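You operate a simulated robot arm through the tools that you are given. There is no shell and no other tool.

Carry out the task below with a simulated robot arm. There is one attempt and no reset: what you move stays moved.

Task
Heat the pot to 140 and put two presses of pellets in the yellow mug.
Fine: put the mug back and wait for the READY lamp. Set down upright: yellow mug.
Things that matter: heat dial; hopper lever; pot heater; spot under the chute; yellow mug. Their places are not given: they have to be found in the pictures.

Only the result counts: the job must be done as asked and must still hold three seconds after the hand-in. Knocking over, shifting, dropping, spilling or breaking anything else fails it.

Robot
A 7-joint arm with a two-finger parallel gripper, fixed in place. Base frame: the origin is at the foot of the arm, x ahead of it, y to its left, z up; the work surface is at about z = 0.85. Units: m, degrees, N and s.
Its first joint turns from -166.0 to 166.0 degrees. Payload 4.4 kg.
The TCP is the grasp point between the finger pads, 0.023 m short of the fingertips. In the tool frame z runs along the fingers and y along their closing line. Largest opening 0.094 m; finger width 0.038, thickness 0.01; the body of the gripper, 0.054 by 0.096 m, starts 0.039 m behind the TCP.
Orientation is that of the tool frame in the base frame, as [roll, pitch, yaw] about the fixed x, y, z axes, in that order (R = Rz(yaw) Ry(pitch) Rx(roll)). With the fingers straight down and closing along the base's y, the tool's x points along the base's -x, its y along +y and its z along -z.

Tools
- The arm moves only by the tool step_arm. Its argument "increments" is a list of rows, each a list of 3 entries, a list of its own where there are three numbers: the shift along the tool's x, y, z in m, then the turn, a rotation vector about the tool's x, y, z in degrees, then the gripper command, from -1 (shut) to 1 (fully open), values between in proportion. In form: [[[dx, dy, dz], [wx, wy, wz], gripper], ...]. A call has 1 to 20 rows; each row is the pose to reach, as a shift and turn from the pose commanded when the call began, along the tool's axes at that moment. Each row takes 0.2 s and may step no farther than 0.05 m and 8.6 degrees from the row before; otherwise, or with a gripper value out of range, the whole call is refused. Where a pose cannot be reached the arm comes as near as it can. A force on the tool above 40 N (or 10 N above the force at the start of the call, whichever is more), or a blocked arm, ends the call early, and 0.2 s more pass. The fingers move at their own pace (about 0.072 m/s each) and stop on an object; they squeeze with about 28 N. The grip force told is the motor's: it shows also when the fingers shut on nothing. Time passes only in rows, and 0.2 s behind the last, so rows that repeat a pose let the fingers close. It gives the time, the measured TCP pose, the force on the tool (base axes), the opening and the grip force at its end, in the units of the frame above (readings bear some noise), with the torque about the TCP (base axes, N m) and any sound that the robot's microphone picked up.
- Cameras (640 x 400 px; columns grow to the right, rows downward): "scene" is fixed at [0.0483, 0.5005, 1.6228]; the picture's right is [-0.21, -0.98, 0.00], its down [-0.59, 0.13, -0.79] and it looks along [0.78, -0.17, -0.61] (base axes); focal length 344 px, centre (320, 200). "wrist" rides on the gripper at [0.087, 0.016, -0.074] in the tool frame; the picture's right is [-0.18, 0.98, 0.00], its down [-0.58, -0.11, -0.81] and it looks along [-0.79, -0.15, 0.59] (tool axes); focal length 243 px, centre (320, 200).
- get_image(camera): a new picture of that camera. The clock stands still meanwhile.
- point_at(camera, pixels): for up to 12 pixels [column, row] of the newest picture of that camera ("zoom" is the newest enlarged one), the place [x, y, z] in the base frame of the surface seen there, good to about 0.003 m. The clock stands still meanwhile.
- enlarge(camera, box): a new picture of the part [left, top, right, bottom] of that camera's present view, enlarged. The clock stands still meanwhile.
- close_job(): hands the job in; it is judged then, once.

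Leave the gripper open and the arm clear of the work at the hand-in unless told otherwise.

The tools are called after "Emit:" as name(argument=value, ...) on one line, values as JSON. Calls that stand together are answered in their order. step_arm: Moves the arm, as the interface text tells. Its arguments: {"type":"object","properties":{"increments":{"type":"array","items":{"type":"array"}}},"required":["increments"]} The other tools are called the same way: get_image (camera) takes a picture; point_at (camera, pixels) gives the place of the surface under pixels of a picture; enlarge (camera, box) takes an enlarged picture of a part of a camera's view; close_job () hands the job in.

At the start:

```text
clock: 0.0
ee_pos: [0.6813, 0.4265, 1.2878]
ee_rot: [180.0, 0.0, 180.0]
wrist_force: [-0.1, 0.0, -0.4]
ft_torque: [0.02, -0.01, 0.03]
opening: 0.0939
gripper_force: 0.1
```

scene: 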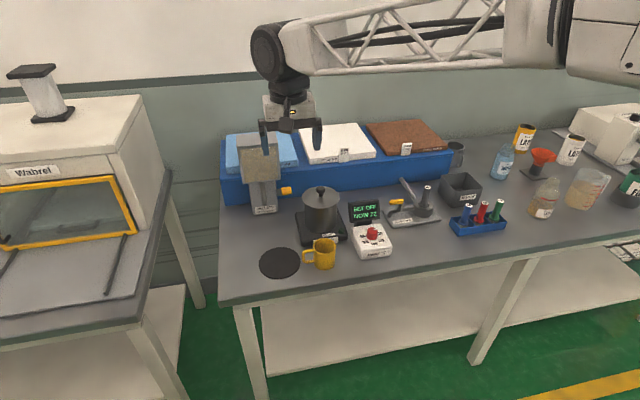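
wrist: 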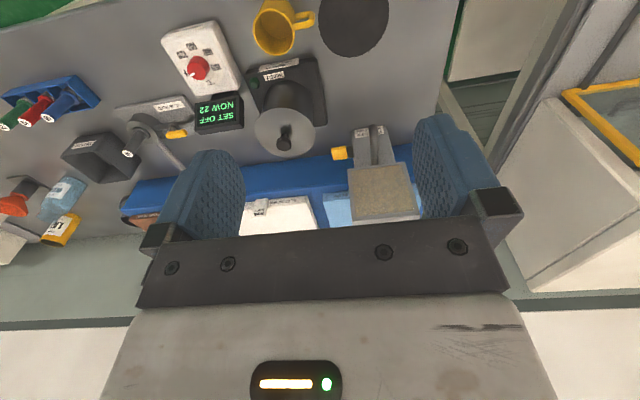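

I see the hopper (column ~260, row 170), the pot on its heater (320, 210), the dial box (372, 240), the yellow mug (322, 253) and a dark round mat (280, 263). I'll enlarge these areas.

Emit:
enlarge(camera="scene", box=[220, 120, 420, 290])

Emit:
enlarge(camera="scene", box=[340, 195, 400, 265])

Emit:
enlarge(camera="wrist", box=[150, 0, 250, 140])

```text
2.35 times, centred on (320, 205) of scene
```

zoom: 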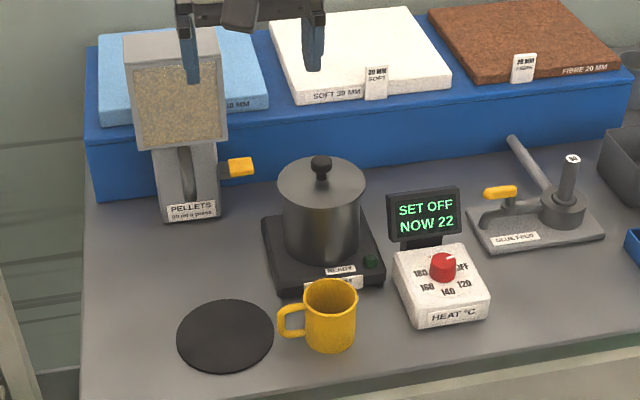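

```text
5.71 times, centred on (370, 230) of scene
```

zoom: 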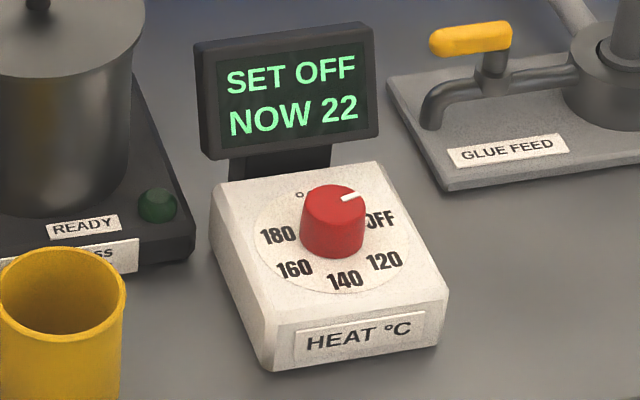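

```text
2.86 times, centred on (200, 70) of wrist
```

zoom: 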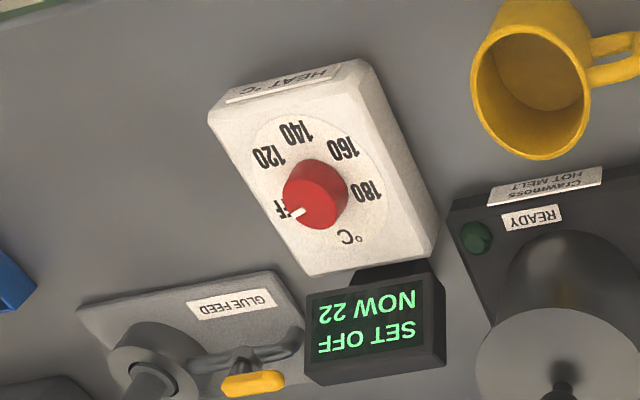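

The dial reads OFF, with marks 120, 140, 160 and 180. The pot lamp is dark and the pellet lever has a yellow knob. Next I'll measure points on the dial in the scene zoom and look closer at the hopper.

Emit:
enlarge(camera="scene", box=[355, 218, 390, 260])

Emit:
point_at(camera="scene", pixels=[[372, 231], [372, 237], [374, 246], [358, 240], [386, 237], [358, 253], [389, 249], [361, 231], [382, 228], [374, 229]])

Emit:
point_at(camera="zoom", pixels=[[320, 180], [270, 180], [380, 180], [320, 135], [320, 250], [350, 305], [470, 260], [190, 190], [470, 170], [210, 270]])

Emit:
enlarge(camera="scene", box=[225, 130, 305, 225])

Emit:
enlarge(camera="wrist", box=[240, 0, 420, 240])

```text
9.52 times, centred on (372, 239) of scene
```

zoom: 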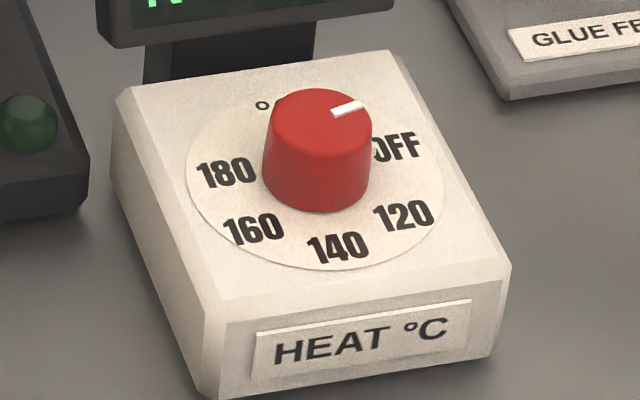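

```text
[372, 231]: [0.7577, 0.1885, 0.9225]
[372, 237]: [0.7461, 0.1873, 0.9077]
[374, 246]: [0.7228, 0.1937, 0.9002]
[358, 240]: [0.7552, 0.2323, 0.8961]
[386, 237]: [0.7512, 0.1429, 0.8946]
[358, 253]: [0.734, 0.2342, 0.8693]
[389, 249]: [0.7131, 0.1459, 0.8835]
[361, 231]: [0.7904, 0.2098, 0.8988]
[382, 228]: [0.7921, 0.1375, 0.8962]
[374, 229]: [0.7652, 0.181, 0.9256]
```

```text
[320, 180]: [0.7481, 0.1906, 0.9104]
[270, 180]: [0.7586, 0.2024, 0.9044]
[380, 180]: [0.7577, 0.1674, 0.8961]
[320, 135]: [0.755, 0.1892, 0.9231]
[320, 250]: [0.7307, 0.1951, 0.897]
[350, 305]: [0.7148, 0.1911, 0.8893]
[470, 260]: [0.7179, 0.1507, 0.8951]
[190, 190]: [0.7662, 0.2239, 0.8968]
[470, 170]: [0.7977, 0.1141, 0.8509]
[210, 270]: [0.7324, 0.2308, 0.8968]
```

```text
4.21 times, centred on (265, 178) of scene
```

zoom: 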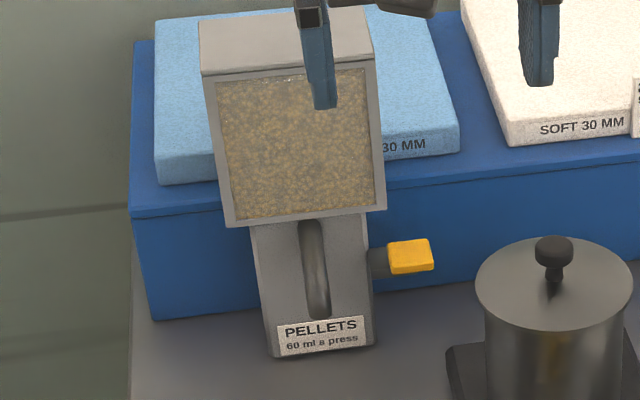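

```text
1.67 times, centred on (330, 120) of wrist
```

zoom: 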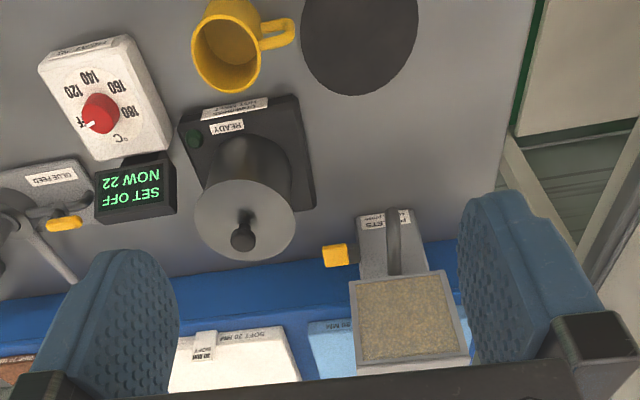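

The hopper label says 60 ml a press. I'll measure the hopper, chute groove, lever and mat, and also the pot and mug.

Emit:
point_at(camera="scene", pixels=[[264, 183], [265, 198], [263, 210], [276, 208], [252, 186], [276, 184], [283, 190], [288, 191], [288, 187], [262, 165], [262, 145], [264, 215]])

Emit:
point_at(camera="scene", pixels=[[280, 263], [260, 263], [300, 263], [280, 250], [280, 277], [320, 190], [320, 195], [300, 200], [337, 200], [340, 231], [299, 237], [345, 237]])

Emit:
enlarge(camera="scene", box=[250, 225, 350, 290])

Emit:
enlarge(camera="scene", box=[240, 175, 300, 220])

```text
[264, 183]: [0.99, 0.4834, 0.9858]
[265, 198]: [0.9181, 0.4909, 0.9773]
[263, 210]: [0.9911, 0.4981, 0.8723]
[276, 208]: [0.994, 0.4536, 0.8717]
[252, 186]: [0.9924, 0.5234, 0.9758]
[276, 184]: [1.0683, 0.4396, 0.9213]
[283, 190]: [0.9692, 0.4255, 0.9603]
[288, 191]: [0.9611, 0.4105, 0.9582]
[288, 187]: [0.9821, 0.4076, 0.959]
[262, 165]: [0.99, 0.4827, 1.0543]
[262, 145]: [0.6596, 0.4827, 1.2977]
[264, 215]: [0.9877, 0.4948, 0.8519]
```

```text
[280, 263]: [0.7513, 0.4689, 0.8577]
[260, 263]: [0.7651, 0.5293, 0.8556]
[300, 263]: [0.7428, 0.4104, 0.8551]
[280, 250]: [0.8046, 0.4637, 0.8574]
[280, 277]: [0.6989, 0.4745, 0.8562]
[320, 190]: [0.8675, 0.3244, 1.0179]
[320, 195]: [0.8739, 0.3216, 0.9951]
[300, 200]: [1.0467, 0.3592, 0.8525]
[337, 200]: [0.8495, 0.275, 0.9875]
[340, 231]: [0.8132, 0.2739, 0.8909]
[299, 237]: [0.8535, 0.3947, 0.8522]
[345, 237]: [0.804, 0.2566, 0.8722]
```

```text
6.15 times, centred on (300, 258) of scene
```

zoom: 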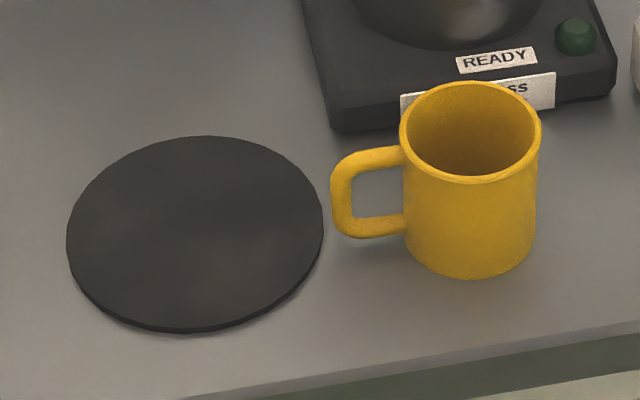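

```text
8.89 times, centred on (270, 198) of scene
```

zoom: 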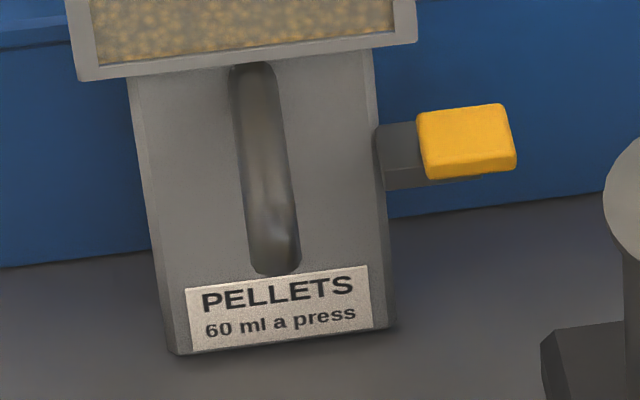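

The mug's handle points toward the mat, and the chute sticks out ahead of the hopper body. I'll take the dial label positions from a fresh zoom, then the chute and the mug.

Emit:
enlarge(camera="scene", box=[355, 218, 390, 260])

Emit:
point_at(camera="zoom", pixels=[[228, 173], [253, 230], [338, 247], [403, 216], [398, 147], [262, 105], [335, 113], [360, 103], [284, 102], [362, 125], [320, 143], [320, 92]])

Emit:
point_at(camera="scene", pixels=[[263, 184], [264, 188], [265, 192], [265, 196], [266, 200], [266, 204], [262, 195], [269, 204], [267, 206]])

Emit:
point_at(camera="scene", pixels=[[326, 286], [326, 239], [311, 245], [336, 245], [324, 254], [318, 267], [334, 262], [308, 251], [303, 255], [308, 263], [324, 268], [324, 249]])

```text
9.52 times, centred on (372, 239) of scene
```

zoom: 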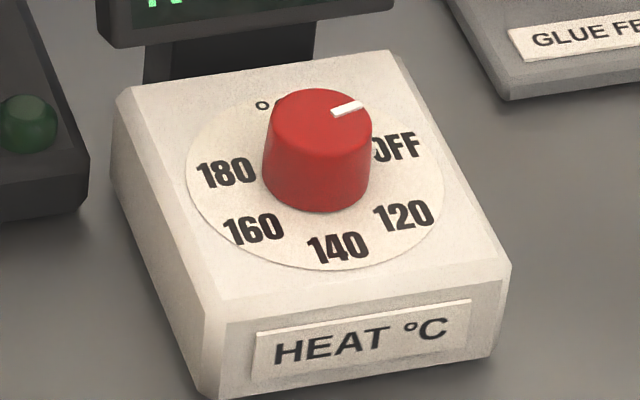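

```text
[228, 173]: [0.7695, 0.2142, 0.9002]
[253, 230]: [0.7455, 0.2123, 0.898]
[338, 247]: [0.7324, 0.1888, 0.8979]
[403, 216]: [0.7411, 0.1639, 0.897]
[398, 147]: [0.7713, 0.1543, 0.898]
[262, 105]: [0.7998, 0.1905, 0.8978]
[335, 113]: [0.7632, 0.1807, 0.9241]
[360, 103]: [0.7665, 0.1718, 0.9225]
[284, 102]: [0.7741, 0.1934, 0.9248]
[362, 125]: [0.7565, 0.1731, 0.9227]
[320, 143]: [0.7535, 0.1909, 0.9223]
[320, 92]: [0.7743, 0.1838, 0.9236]
```

```text
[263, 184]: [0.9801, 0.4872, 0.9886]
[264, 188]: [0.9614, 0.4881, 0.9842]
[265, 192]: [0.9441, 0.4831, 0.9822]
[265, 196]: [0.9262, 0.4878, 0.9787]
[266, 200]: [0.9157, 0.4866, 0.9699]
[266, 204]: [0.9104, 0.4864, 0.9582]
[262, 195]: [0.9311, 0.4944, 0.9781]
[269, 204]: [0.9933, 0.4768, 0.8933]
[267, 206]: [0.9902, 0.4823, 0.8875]
```

```text
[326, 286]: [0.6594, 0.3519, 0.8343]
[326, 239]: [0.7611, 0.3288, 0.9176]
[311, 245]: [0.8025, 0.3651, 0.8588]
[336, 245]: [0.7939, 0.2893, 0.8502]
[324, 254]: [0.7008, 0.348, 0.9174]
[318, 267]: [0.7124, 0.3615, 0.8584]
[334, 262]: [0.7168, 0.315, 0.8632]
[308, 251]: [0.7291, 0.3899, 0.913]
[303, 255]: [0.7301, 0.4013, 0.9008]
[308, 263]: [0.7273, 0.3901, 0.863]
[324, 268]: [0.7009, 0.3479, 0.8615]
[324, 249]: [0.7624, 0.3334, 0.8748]
```

The label circle fits a dial centre of about (0.7635, 0.185), with OFF at about 285°, 140 at about 172° and the knob top at z≈0.923. Before bringing the gripper in, I'll check the height of the display behind the dial and of nearby objects.

Emit:
point_at(camera="scene", pixels=[[350, 204], [378, 201], [365, 203], [365, 222], [352, 224], [380, 218], [365, 211], [399, 202], [410, 214], [387, 215], [320, 187], [338, 196]])

Emit:
point_at(camera="wrist", pixels=[[283, 143], [255, 130], [199, 68], [218, 112], [240, 98], [200, 105], [280, 25], [340, 153], [335, 150], [377, 180]])

```text
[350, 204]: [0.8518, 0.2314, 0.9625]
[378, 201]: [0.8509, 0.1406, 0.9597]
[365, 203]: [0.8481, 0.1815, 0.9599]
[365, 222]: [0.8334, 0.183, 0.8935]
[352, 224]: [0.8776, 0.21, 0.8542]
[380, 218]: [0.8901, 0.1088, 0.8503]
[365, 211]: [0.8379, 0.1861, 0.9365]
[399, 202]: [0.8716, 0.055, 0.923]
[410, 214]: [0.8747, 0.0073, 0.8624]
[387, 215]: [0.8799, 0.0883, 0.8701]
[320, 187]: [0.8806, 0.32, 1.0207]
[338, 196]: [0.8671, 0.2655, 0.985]
```

```text
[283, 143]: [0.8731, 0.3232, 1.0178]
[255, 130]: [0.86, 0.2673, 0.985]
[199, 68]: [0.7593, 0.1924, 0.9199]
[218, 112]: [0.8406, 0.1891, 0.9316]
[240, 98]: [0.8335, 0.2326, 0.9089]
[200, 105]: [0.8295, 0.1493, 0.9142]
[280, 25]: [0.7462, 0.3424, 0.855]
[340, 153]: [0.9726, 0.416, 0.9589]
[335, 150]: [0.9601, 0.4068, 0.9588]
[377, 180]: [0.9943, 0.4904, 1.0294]
```

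The display front is at x≈0.835, so there is room to grip the dial. I'll move above it to about (0.7635, 0.185, 1.05), turning the tool +52° about base z, so that the turn to 140 is centred in the wrist's range.

Emit:
step_arm(increments=[[[-0.0082, -0.0241, 0.0238], [0, 0, -5.2], 1], [[-0.0164, -0.0483, 0.0476], [0, 0, -10.4], 1], [[-0.0247, -0.0724, 0.0714], [0, 0, -15.6], 1], [[-0.0329, -0.0966, 0.0952], [0, 0, -20.8], 1], [[-0.0411, -0.1207, 0.119], [0, 0, -26], 1], [[-0.0493, -0.1449, 0.1428], [0, 0, -31.2], 1], [[-0.0575, -0.169, 0.1666], [0, 0, -36.4], 1], [[-0.0658, -0.1932, 0.1904], [0, 0, -41.6], 1], [[-0.074, -0.2173, 0.2142], [0, 0, -46.8], 1], [[-0.0822, -0.2415, 0.238], [0, 0, -52], 1]])

Emit:
get_image(camera="wrist")

Emit:
get_image(camera="scene")

```text
clock: 2.2
ee_pos: [0.7617, 0.1835, 1.0466]
ee_rot: [-180.0, 0.1, -127.9]
wrist_force: [0.2, -0.4, 0.5]
ft_torque: [0.03, 0.01, -0.02]
opening: 0.0941
gripper_force: 0.0
```

```text
taken
```

wrist: 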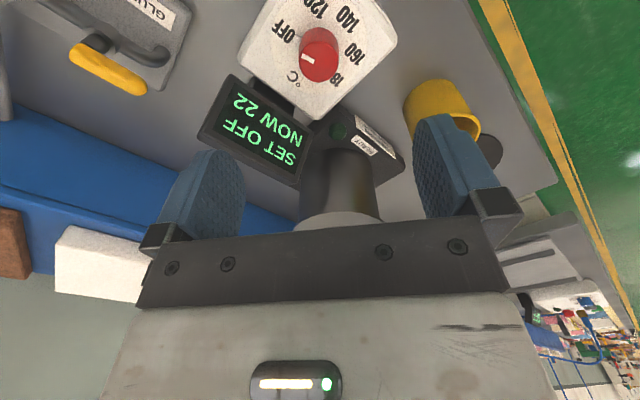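

```text
taken
```

scene: 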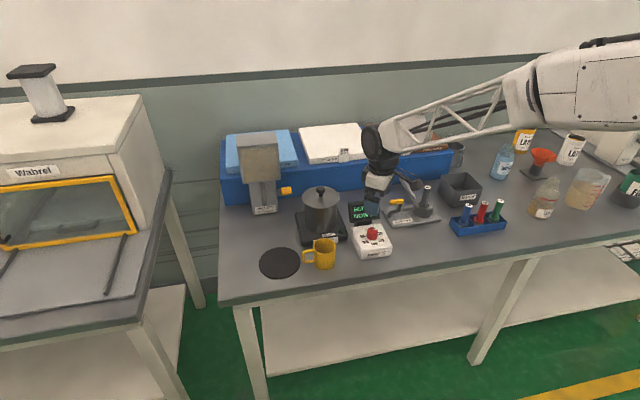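

The gripper is above the dial, which shows at (320, 52) in the wrist picture. I'll enlarge that to refine the knob centre before descending.

Emit:
enlarge(camera="wrist", box=[240, 0, 400, 120])

Emit:
point_at(camera="wrist", pixels=[[319, 61], [305, 61], [334, 61], [319, 75], [319, 50], [284, 33], [300, 5], [347, 18], [356, 52]])

```text
3.33 times, centred on (320, 60) of wrist
```

zoom: 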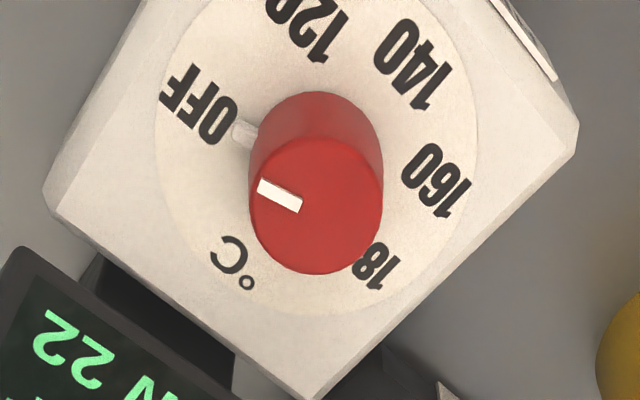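

```text
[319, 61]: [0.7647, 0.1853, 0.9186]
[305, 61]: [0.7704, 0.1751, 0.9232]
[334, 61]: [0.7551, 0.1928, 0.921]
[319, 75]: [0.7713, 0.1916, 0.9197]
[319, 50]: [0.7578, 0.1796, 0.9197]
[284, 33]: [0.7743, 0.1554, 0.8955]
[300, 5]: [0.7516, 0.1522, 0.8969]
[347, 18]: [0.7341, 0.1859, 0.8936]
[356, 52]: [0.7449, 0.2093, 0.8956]
```

There is a small light nub at the base of the knob, at about (240, 130) in the zoom, near OFF. I'll measure its height and position so the fingertips stay clear of it.

Emit:
point_at(camera="zoom", pixels=[[240, 128], [248, 126], [235, 133], [245, 138], [254, 180], [381, 180], [320, 140], [318, 272], [318, 205], [262, 182], [298, 205], [320, 95]])

Emit:
enlarge(camera="wrist", box=[280, 20, 350, 90])

```text
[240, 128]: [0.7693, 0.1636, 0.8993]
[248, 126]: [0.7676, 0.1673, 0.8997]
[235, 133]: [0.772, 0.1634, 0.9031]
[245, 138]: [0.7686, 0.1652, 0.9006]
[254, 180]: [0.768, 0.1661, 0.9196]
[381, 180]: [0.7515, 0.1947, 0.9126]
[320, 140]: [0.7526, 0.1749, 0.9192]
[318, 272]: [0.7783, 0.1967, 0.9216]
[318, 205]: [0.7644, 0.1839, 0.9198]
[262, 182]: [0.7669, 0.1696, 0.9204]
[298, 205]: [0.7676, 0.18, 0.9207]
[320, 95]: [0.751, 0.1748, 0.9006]
```

```text
5.71 times, centred on (315, 55) of wrist
```

zoom: 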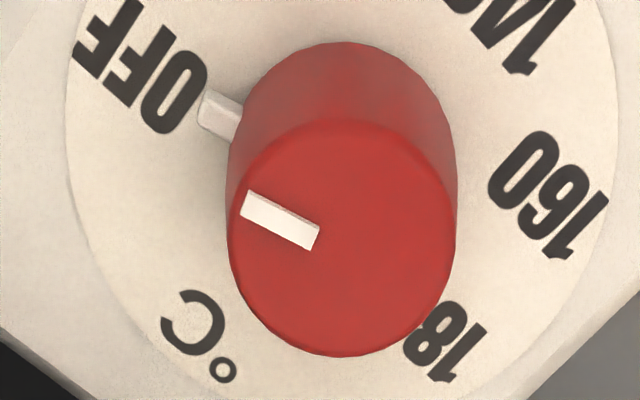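

The nub reaches only to z≈0.904, so I'll keep the fingertips above 0.906. I'll descend most of the way first and re-read the pose.

Emit:
step_arm(increments=[[[-0.0016, -0.0015, 0.03], [0, 0, 0], 1], [[-0.0016, -0.0015, 0.06], [0, 0, 0], 1], [[-0.0016, -0.0015, 0.08], [0, 0, 0], 1], [[-0.0016, -0.0015, 0.08], [0, 0, 0], 1], [[-0.0016, -0.0015, 0.08], [0, 0, 0], 1]])

Emit:
get_image(camera="wrist")

Emit:
enlarge(camera="scene", box=[330, 170, 420, 270])

```text
clock: 3.4
ee_pos: [0.7652, 0.1838, 0.969]
ee_rot: [180.0, 0.0, -128.0]
wrist_force: [0.1, -0.3, -0.5]
ft_torque: [0.0, 0.0, -0.05]
opening: 0.0941
gripper_force: 0.1
```

```text
taken
```

wrist: 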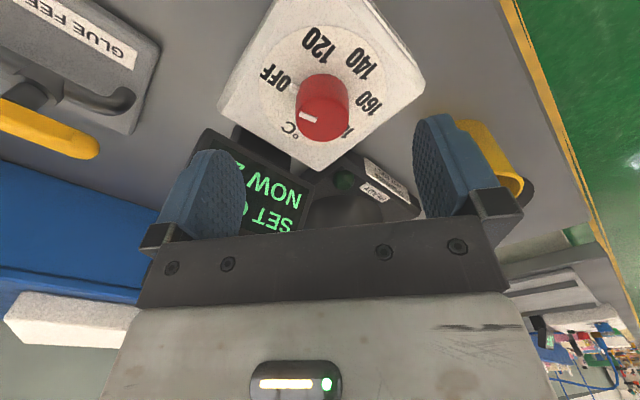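

```text
4.00 times, centred on (375, 220) of scene
```

zoom: 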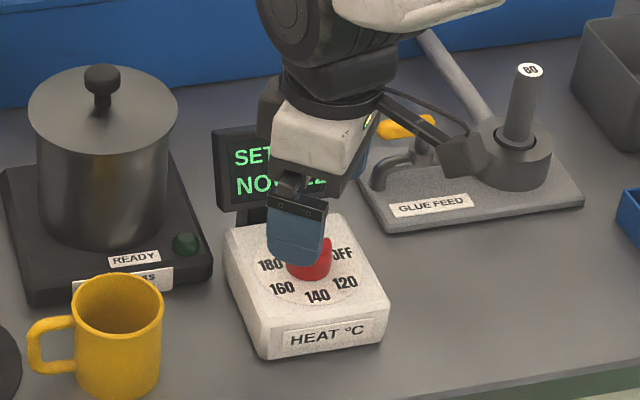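

The knob is centred between the fingers at column ≈322. I'll go down 0.040 to TCP z≈0.929 and close on the knob.

Emit:
step_arm(increments=[[[0, 0.0005, 0.02], [0, 0, 0], 1], [[0, 0.0005, 0.04], [0, 0, 0], 1], [[0, 0.0005, 0.04], [0, 0, 0], 1], [[0, 0.0005, 0.04], [0, 0, 0], -0.2], [[0, 0.0005, 0.04], [0, 0, 0], -1], [[0, 0.0005, 0.04], [0, 0, 0], -1], [[0, 0.0005, 0.04], [0, 0, 0], -1], [[0, 0.0005, 0.04], [0, 0, 0], -1]])

Emit:
get_image(camera="wrist")

Emit:
enlarge(camera="scene", box=[330, 170, 420, 270])

```text
clock: 5.2
ee_pos: [0.7641, 0.1862, 0.9296]
ee_rot: [-179.9, 0.1, -127.9]
wrist_force: [-27.2, 24.0, 6.5]
ft_torque: [0.6, 0.67, -0.01]
opening: 0.0325
gripper_force: 45.1
```

```text
taken
```

wrist: 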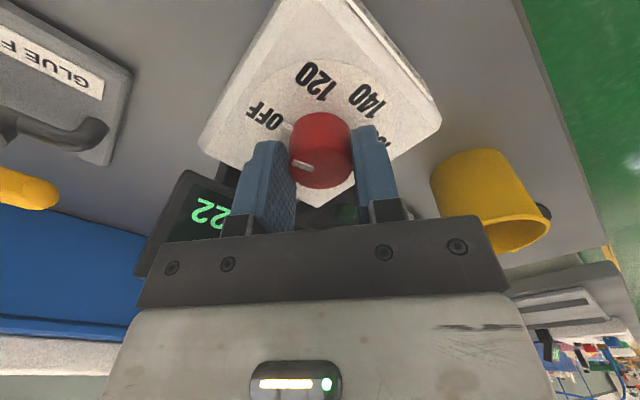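

```text
4.00 times, centred on (375, 220) of scene
```

zoom: 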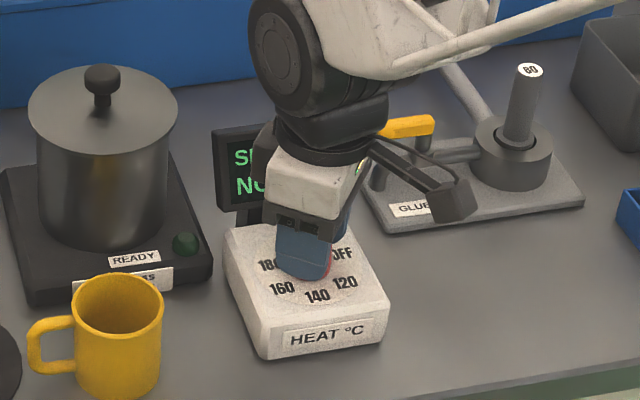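

The knob is held at opening 0.0325, but a side force of about 36 N pushes the tool along its +y. I'll shift a couple of millimetres that way to relieve it.

Emit:
step_arm(increments=[[[0, 0.001, 0], [0, 0, 0], -1], [[0, 0.002, 0], [0, 0, 0], -1], [[0, 0.002, 0], [0, 0, 0], -1]])

```text
clock: 6.0
ee_pos: [0.7635, 0.1851, 0.9309]
ee_rot: [-179.9, 0.0, -128.0]
wrist_force: [11.2, -5.4, -7.8]
ft_torque: [-0.06, -0.37, 0.04]
opening: 0.0323
gripper_force: 44.8
```

The side force is down to about 12 N. I'll take back 0.5 mm and turn the knob clockwise (tool wz positive) by about 52°, toward 120, watching the forces.

Emit:
step_arm(increments=[[[0, -0.0005, 0], [0, 0, 5], -1], [[0, -0.0005, 0], [0, 0, 13], -1], [[0, -0.0005, 0], [0, 0, 21], -1], [[0, -0.0005, 0], [0, 0, 29], -1], [[0, -0.0005, 0], [0, 0, 37], -1], [[0, -0.0005, 0], [0, 0, 45], -1], [[0, -0.0005, 0], [0, 0, 52], -1], [[0, -0.0005, 0], [0, 0, 52], -1]])

Emit:
enlarge(camera="scene", box=[330, 170, 420, 270])

Emit:
get_image(camera="wrist")

```text
clock: 7.8
ee_pos: [0.7644, 0.1862, 0.9296]
ee_rot: [180.0, 0.0, -180.0]
wrist_force: [-17.5, -21.1, 3.8]
ft_torque: [-0.58, 0.72, 0.0]
opening: 0.0325
gripper_force: 45.0
```

```text
4.00 times, centred on (375, 220) of scene
```

zoom: 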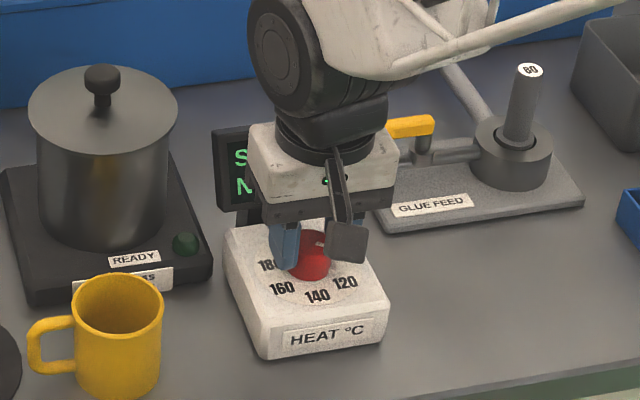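

```text
taken
```

wrist: 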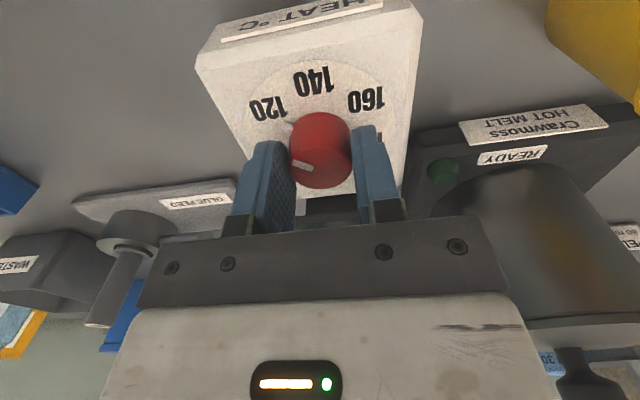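

The nub turned with the knob and is now near 120. I'll nudge to relieve the side force and turn another 50° toward 140.

Emit:
step_arm(increments=[[[0.0008, -0.001, 0], [0, 0, 4], -1], [[0.0008, -0.001, 0], [0, 0, 12], -1], [[0.0008, -0.001, 0], [0, 0, 20], -1], [[0.0008, -0.001, 0], [0, 0, 28], -1], [[0.0008, -0.001, 0], [0, 0, 36], -1], [[0.0008, -0.001, 0], [0, 0, 44], -1], [[0.0008, -0.001, 0], [0, 0, 50], -1], [[0.0008, -0.001, 0], [0, 0, 50], -1]])

Emit:
enlarge(camera="scene", box=[330, 170, 420, 270])

Emit:
get_image(camera="wrist")

Emit:
enlarge(camera="wrist", box=[240, 60, 400, 200])

```text
clock: 9.2
ee_pos: [0.7646, 0.1856, 0.9303]
ee_rot: [179.9, 0.0, 138.8]
wrist_force: [8.8, 9.3, -9.3]
ft_torque: [0.06, -0.66, -0.02]
opening: 0.0323
gripper_force: 45.1
stopped in row 6: the force on the tool passed its limit at 42 N (the readings are from after the stop); the commanded pose is now the measured one
```

```text
4.00 times, centred on (375, 220) of scene
```

zoom: 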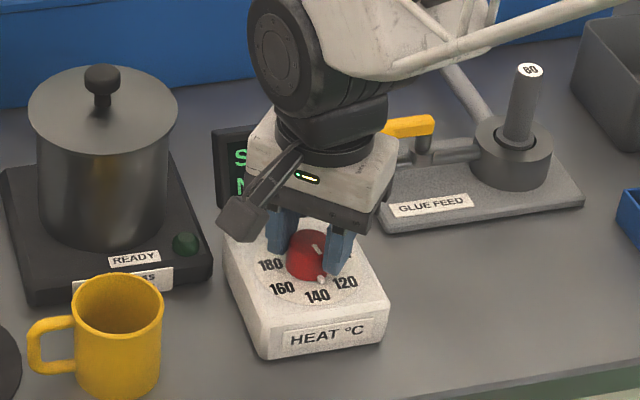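

```text
taken
```

wrist: 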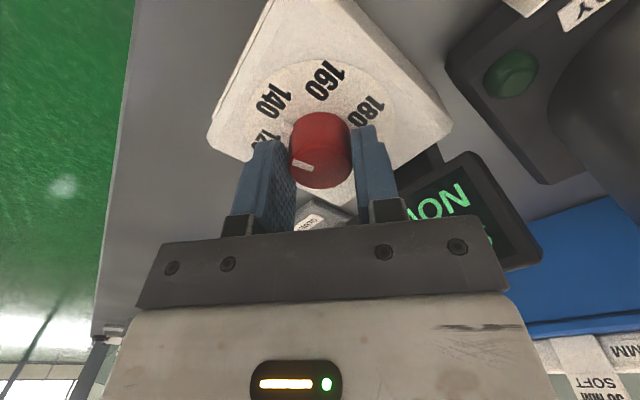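

```text
2.86 times, centred on (320, 130) of wrist
```

zoom: 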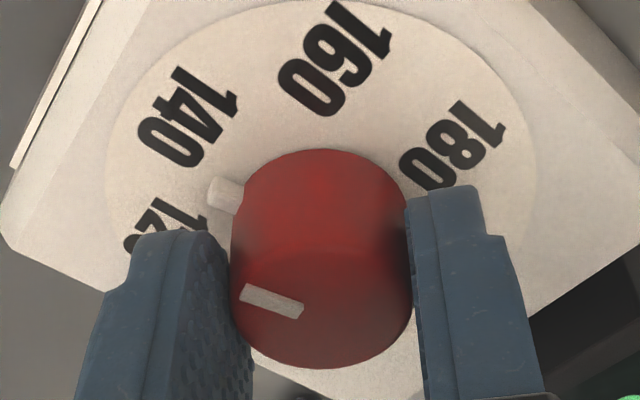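

The turn stopped at about 93° in total, on the force limit, with the nub between 120 and 140 and roughly 12–15° to go. The remaining side force is about 13 N along tool +y. I'll relieve that and turn slowly by 12°.

Emit:
step_arm(increments=[[[0, 0.0005, 0], [0, 0, 0], -1], [[0, 0.0005, 0], [0, 0, 4], -1], [[0, 0.0005, 0], [0, 0, 8], -1], [[0, 0.0005, 0], [0, 0, 12], -1], [[0, 0.0005, 0], [0, 0, 12], -1]])

Emit:
get_image(camera="wrist")

Emit:
enlarge(camera="wrist", box=[240, 60, 400, 200])

Emit:
enlarge(camera="scene", box=[330, 170, 420, 270])

```text
clock: 10.4
ee_pos: [0.7652, 0.1866, 0.9294]
ee_rot: [179.9, 0.0, 126.7]
wrist_force: [-4.3, 6.0, -4.5]
ft_torque: [0.23, 0.14, -0.02]
opening: 0.0323
gripper_force: 44.8
```

```text
taken
```

wrist: 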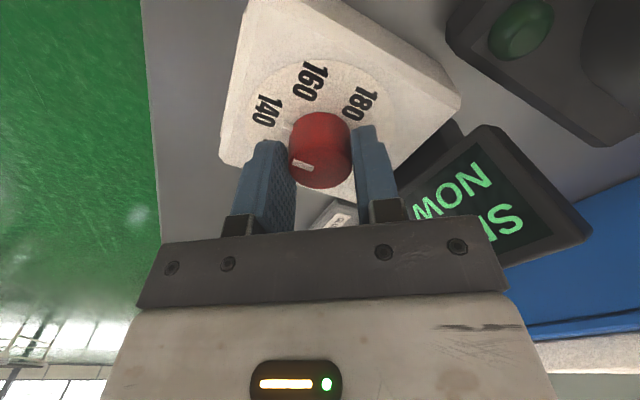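

```text
2.86 times, centred on (320, 130) of wrist
```

zoom: 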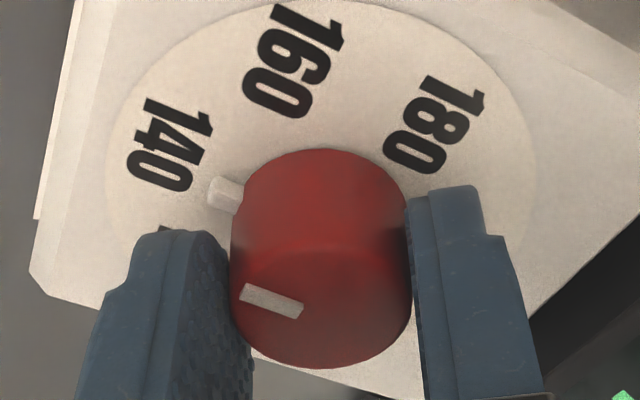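

```text
4.00 times, centred on (375, 220) of scene
```

zoom: 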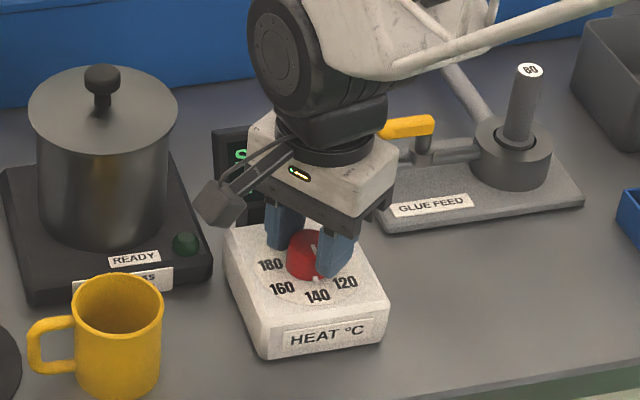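

That is about 105° in total. I'll zoom in on the nub and the 140 label to compare their directions from the dial centre.

Emit:
enlarge(camera="scene", box=[355, 218, 390, 260])

Emit:
enlarge(camera="scene", box=[345, 195, 385, 225])

Emit:
enlarge(camera="wrist", box=[390, 120, 600, 270])

```text
9.52 times, centred on (372, 239) of scene
```

zoom: 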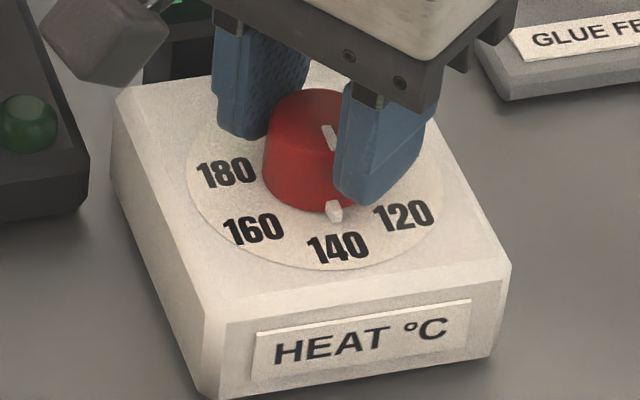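

```text
13.33 times, centred on (365, 210) of scene
```

zoom: 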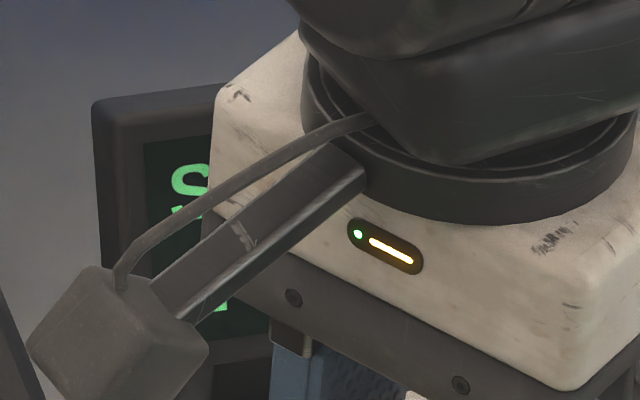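

```text
2.67 times, centred on (495, 195) of wrist
```

zoom: 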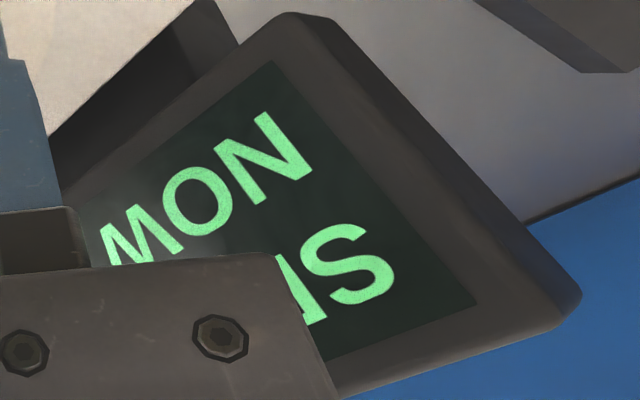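

The nub still points about 6° short of 140. I'll turn 6° more, then release and rise to read the display.

Emit:
step_arm(increments=[[[0, 0, 0], [0, 0, 3], -1], [[0, 0, 0], [0, 0, 6], -1], [[0, 0, 0], [0, 0, 6], -1]])

Emit:
enlarge(camera="scene", box=[355, 218, 390, 260])

```text
clock: 11.2
ee_pos: [0.7646, 0.1849, 0.9298]
ee_rot: [179.9, 0.0, 120.7]
wrist_force: [4.2, 0.8, -9.2]
ft_torque: [-0.01, -0.13, 0.02]
opening: 0.0321
gripper_force: 44.5
```

```text
9.52 times, centred on (372, 239) of scene
```

zoom: 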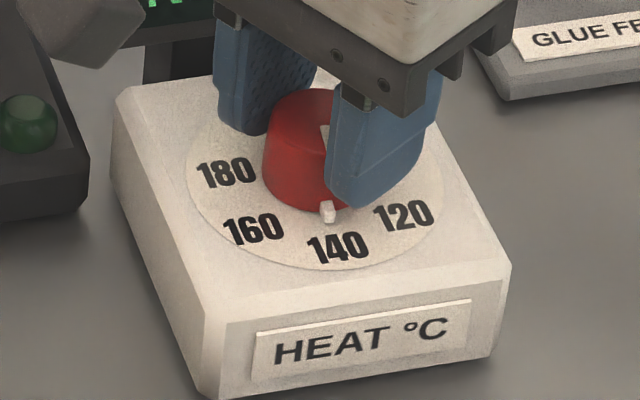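

The nub now lines up with 140. I'll open the fingers, rise straight up and read the display.

Emit:
step_arm(increments=[[[0, 0, 0], [0, 0, 0], 0.3], [[0, 0, 0], [0, 0, 0], 0.6], [[0, 0, 0], [0, 0, 0], 0.6], [[0, 0, -0.03], [0, 0, 0], 0.6], [[0, 0, -0.08], [0, 0, 0], 0.8], [[0, 0, -0.12], [0, 0, 0], 1], [[0, 0, -0.16], [0, 0, 0], 1], [[0, 0, -0.2], [0, 0, 0], 1]])

Emit:
get_image(camera="scene")

Emit:
enlarge(camera="scene", box=[335, 190, 400, 265])

Emit:
get_image(camera="wrist")

```text
clock: 13.0
ee_pos: [0.7636, 0.1862, 1.1293]
ee_rot: [179.9, 0.0, 120.7]
wrist_force: [-0.9, -0.6, -0.8]
ft_torque: [0.0, -0.02, 0.01]
opening: 0.0942
gripper_force: 0.1
```

```text
taken
```

scene: 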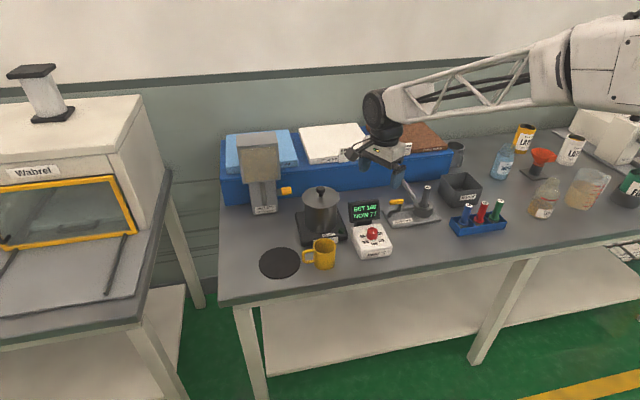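

```text
5.33 times, centred on (368, 228) of scene
```

zoom: 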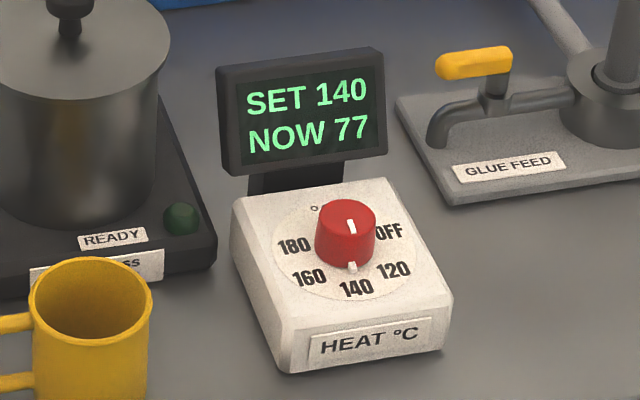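

```text
taken
```

wrist: 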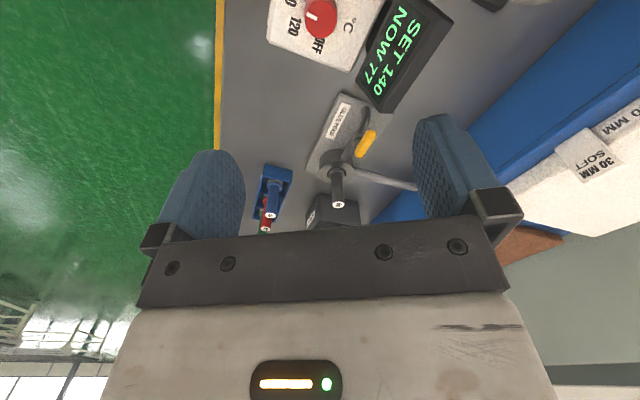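

The display reads SET 140 / NOW 77, so the dial is right. The chute overhangs the pouring spot, so a straight-down grip over the mug would hit it. I plan to hold the mug by its handle, tilted. First I'll measure the mug, handle and chute precisely.

Emit:
enlarge(camera="scene", box=[250, 225, 350, 290])

Emit:
point_at(camera="zoom", pixels=[[338, 195], [335, 175], [370, 156], [370, 228], [408, 140], [535, 135], [475, 85], [470, 180], [470, 272], [392, 152], [345, 215], [470, 100]])

Emit:
enlarge(camera="scene", box=[240, 130, 310, 220])

Emit:
point_at(camera="zoom", pixels=[[220, 60], [330, 60], [220, 180], [330, 180], [270, 205], [285, 205], [295, 250], [300, 285], [315, 290], [290, 300], [300, 300], [305, 308]])

```text
6.15 times, centred on (300, 258) of scene
```

zoom: 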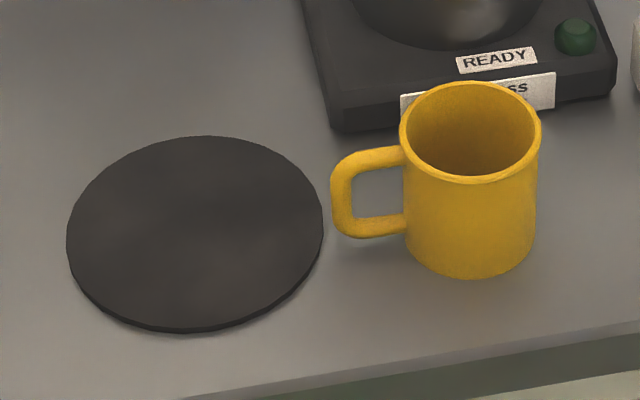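

```text
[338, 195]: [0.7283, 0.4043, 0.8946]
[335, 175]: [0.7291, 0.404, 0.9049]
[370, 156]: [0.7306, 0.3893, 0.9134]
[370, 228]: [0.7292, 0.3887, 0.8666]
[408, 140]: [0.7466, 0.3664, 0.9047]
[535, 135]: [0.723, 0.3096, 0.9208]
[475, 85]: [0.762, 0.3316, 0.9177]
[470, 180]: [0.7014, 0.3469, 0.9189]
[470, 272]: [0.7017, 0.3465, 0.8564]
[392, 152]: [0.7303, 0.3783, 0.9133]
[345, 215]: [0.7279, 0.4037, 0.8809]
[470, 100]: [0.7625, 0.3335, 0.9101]
```

```text
4.44 times, centred on (275, 175) of scene
```

zoom: 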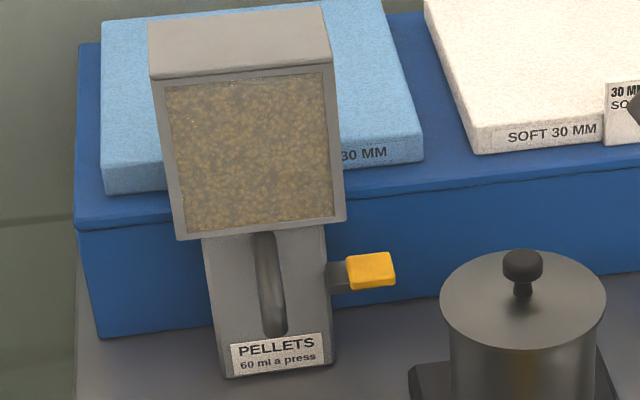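

```text
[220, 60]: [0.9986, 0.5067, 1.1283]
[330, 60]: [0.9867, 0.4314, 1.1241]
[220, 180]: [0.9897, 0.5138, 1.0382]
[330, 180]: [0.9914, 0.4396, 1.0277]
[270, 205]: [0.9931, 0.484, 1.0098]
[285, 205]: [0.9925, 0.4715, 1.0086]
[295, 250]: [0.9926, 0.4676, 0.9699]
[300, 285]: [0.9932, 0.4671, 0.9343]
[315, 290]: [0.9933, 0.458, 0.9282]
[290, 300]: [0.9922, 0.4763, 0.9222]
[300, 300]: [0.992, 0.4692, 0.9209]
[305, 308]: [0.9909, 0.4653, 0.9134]
```

The mug centre is about (0.732, 0.339) and the handle's outer bar about (0.729, 0.402). I'll pin down the chute mouth and the lever knob.

Emit:
point_at(camera="zoom", pixels=[[263, 240], [267, 260], [270, 280], [272, 300], [274, 312], [275, 320], [275, 326], [275, 331], [264, 322], [286, 322], [260, 280], [280, 280]])

Emit:
point_at(camera="zoom", pixels=[[370, 270], [350, 260], [390, 258], [350, 284], [393, 280], [370, 256], [370, 287], [337, 275], [337, 290], [330, 265], [240, 20], [330, 240]])

Emit:
enlarge(camera="scene", box=[250, 180, 295, 215])

```text
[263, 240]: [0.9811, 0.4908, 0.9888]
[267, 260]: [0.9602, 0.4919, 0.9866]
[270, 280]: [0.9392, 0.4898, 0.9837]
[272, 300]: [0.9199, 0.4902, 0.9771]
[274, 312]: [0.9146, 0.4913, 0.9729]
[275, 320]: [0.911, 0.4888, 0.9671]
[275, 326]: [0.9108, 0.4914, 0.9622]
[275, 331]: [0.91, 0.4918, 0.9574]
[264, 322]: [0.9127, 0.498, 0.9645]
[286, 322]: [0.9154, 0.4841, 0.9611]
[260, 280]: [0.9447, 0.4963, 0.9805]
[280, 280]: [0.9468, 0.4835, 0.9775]
```

```text
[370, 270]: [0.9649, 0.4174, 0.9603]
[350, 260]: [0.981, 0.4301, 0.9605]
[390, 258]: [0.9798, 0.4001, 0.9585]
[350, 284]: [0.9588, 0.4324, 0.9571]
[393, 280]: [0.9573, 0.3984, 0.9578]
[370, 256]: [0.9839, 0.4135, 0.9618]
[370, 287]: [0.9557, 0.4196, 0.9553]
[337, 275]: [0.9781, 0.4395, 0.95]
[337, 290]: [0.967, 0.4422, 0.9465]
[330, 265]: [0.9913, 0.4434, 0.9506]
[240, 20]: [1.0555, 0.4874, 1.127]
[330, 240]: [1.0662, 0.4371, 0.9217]
```

```text
11.43 times, centred on (272, 198) of scene
```

zoom: 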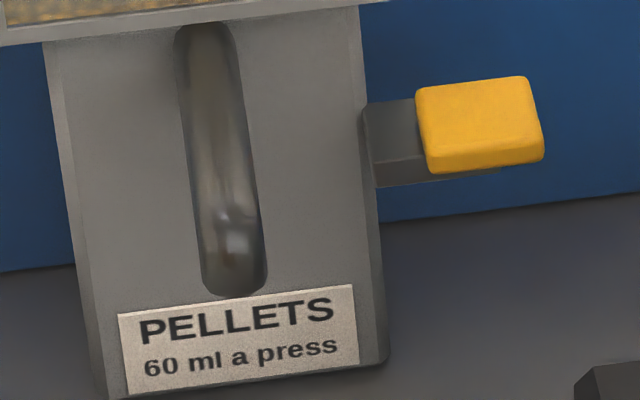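

The chute mouth is at about (0.921, 0.490, 0.955) and the lever knob spans x 0.957–0.984, y 0.40–0.43, top z≈0.96. I'll move above the handle and turn the tool so its x points along the handle direction, yaw ≈ 92.5°.

Emit:
step_arm(increments=[[[0.0342, 0.0138, 0], [0, 0, 4.7], 1], [[0.0684, 0.0276, 0], [0, 0, 9.4], 1], [[0.1027, 0.0414, 0], [0, 0, 14.1], 1], [[0.1369, 0.0552, 0], [0, 0, 18.8], 1], [[0.1711, 0.069, 0], [0, 0, 23.5], 1], [[0.2053, 0.0828, 0], [0, 0, 28.2], 1], [[0.2053, 0.0828, 0], [0, 0, 28.2], 1]])

Emit:
get_image(camera="wrist")

Emit:
get_image(camera="scene")

```text
clock: 14.6
ee_pos: [0.7285, 0.407, 1.1285]
ee_rot: [179.9, 0.0, 92.6]
wrist_force: [-0.2, 0.6, 0.3]
ft_torque: [0.0, 0.0, 0.01]
opening: 0.0939
gripper_force: 0.0
```

```text
taken
```

wrist: 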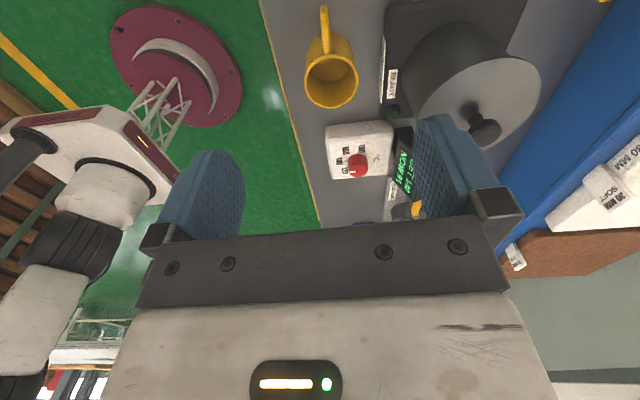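

```text
taken
```

scene: 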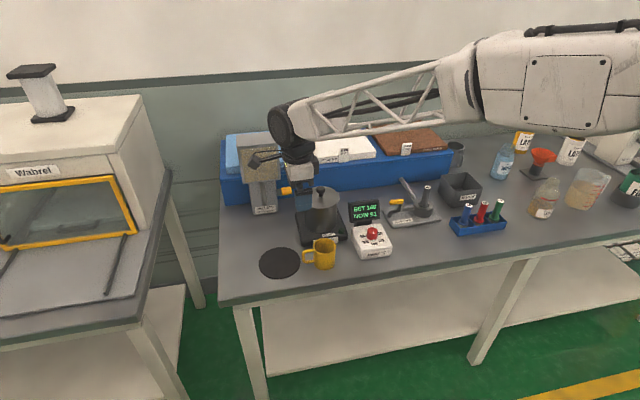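

The handle is at column ≈325 in the wrist picture, well lined up. I'll measure it, then tilt 25° about the closing axis so the fingertips lean toward the mug, and descend to z≈1.01.

Emit:
point_at(camera="wrist", pixels=[[325, 10], [324, 25], [325, 40], [332, 78], [306, 78], [357, 78], [332, 106]])

Emit:
step_arm(increments=[[[0, 0, 0.03], [0, -6.25, 0], 1], [[0, 0, 0.06], [0, -12.5, 0], 1], [[0, 0, 0.09], [0, -18.75, 0], 1], [[0, 0, 0.12], [0, -25, 0], 1], [[0, 0, 0.12], [0, -25, 0], 1], [[0, 0, 0.12], [0, -25, 0], 1]])

Emit:
get_image(camera="wrist")

Emit:
enlarge(camera="scene", box=[230, 160, 370, 290])

```text
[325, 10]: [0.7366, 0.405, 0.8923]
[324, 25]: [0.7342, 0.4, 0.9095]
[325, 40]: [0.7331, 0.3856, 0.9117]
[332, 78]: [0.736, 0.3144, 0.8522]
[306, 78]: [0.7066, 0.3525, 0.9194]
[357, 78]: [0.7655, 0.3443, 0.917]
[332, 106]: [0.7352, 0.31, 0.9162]
```

```text
clock: 16.0
ee_pos: [0.7305, 0.4054, 1.0103]
ee_rot: [179.8, 25.0, 92.5]
wrist_force: [0.2, 0.0, 0.2]
ft_torque: [-0.01, 0.01, -0.02]
opening: 0.094
gripper_force: 0.1
```

```text
taken
```

wrist: 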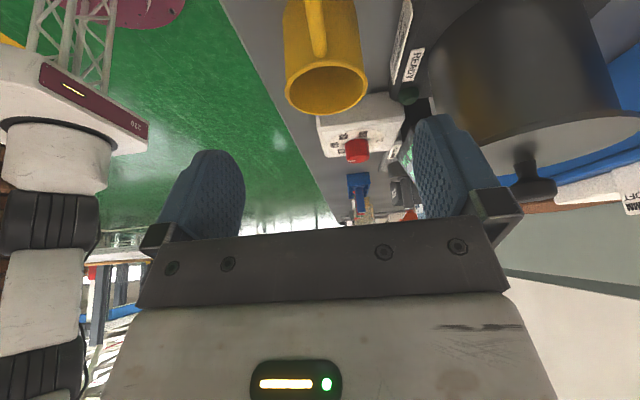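

```text
3.08 times, centred on (300, 225) of scene
```

zoom: 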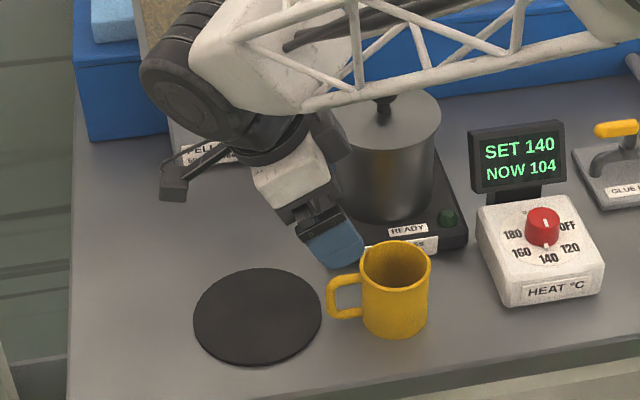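

The tilt was reached and the mug handle is below the fingers. Before descending I'll check where the wrist joint and forearm are relative to the pot and hopper.

Emit:
point_at(camera="zoom", pixels=[[190, 80], [160, 60], [230, 140], [175, 190], [290, 170], [310, 110], [340, 220], [240, 60], [205, 10], [400, 70]])

Emit:
point_at(camera="wrist", pixels=[[316, 20], [316, 45], [310, 20], [323, 20], [286, 75], [362, 75], [325, 108]])

```text
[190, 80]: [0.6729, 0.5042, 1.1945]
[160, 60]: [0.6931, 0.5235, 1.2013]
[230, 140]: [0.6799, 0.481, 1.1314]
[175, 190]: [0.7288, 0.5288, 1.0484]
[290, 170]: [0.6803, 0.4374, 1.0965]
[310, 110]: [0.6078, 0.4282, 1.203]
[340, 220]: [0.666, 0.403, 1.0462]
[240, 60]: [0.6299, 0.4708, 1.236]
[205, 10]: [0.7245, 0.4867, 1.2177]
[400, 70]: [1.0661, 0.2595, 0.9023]
```

```text
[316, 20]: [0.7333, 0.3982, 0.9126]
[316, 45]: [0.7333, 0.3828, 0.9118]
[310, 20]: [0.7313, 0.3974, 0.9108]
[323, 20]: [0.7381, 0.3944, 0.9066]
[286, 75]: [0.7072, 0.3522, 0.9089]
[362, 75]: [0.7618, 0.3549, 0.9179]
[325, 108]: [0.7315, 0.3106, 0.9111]
```

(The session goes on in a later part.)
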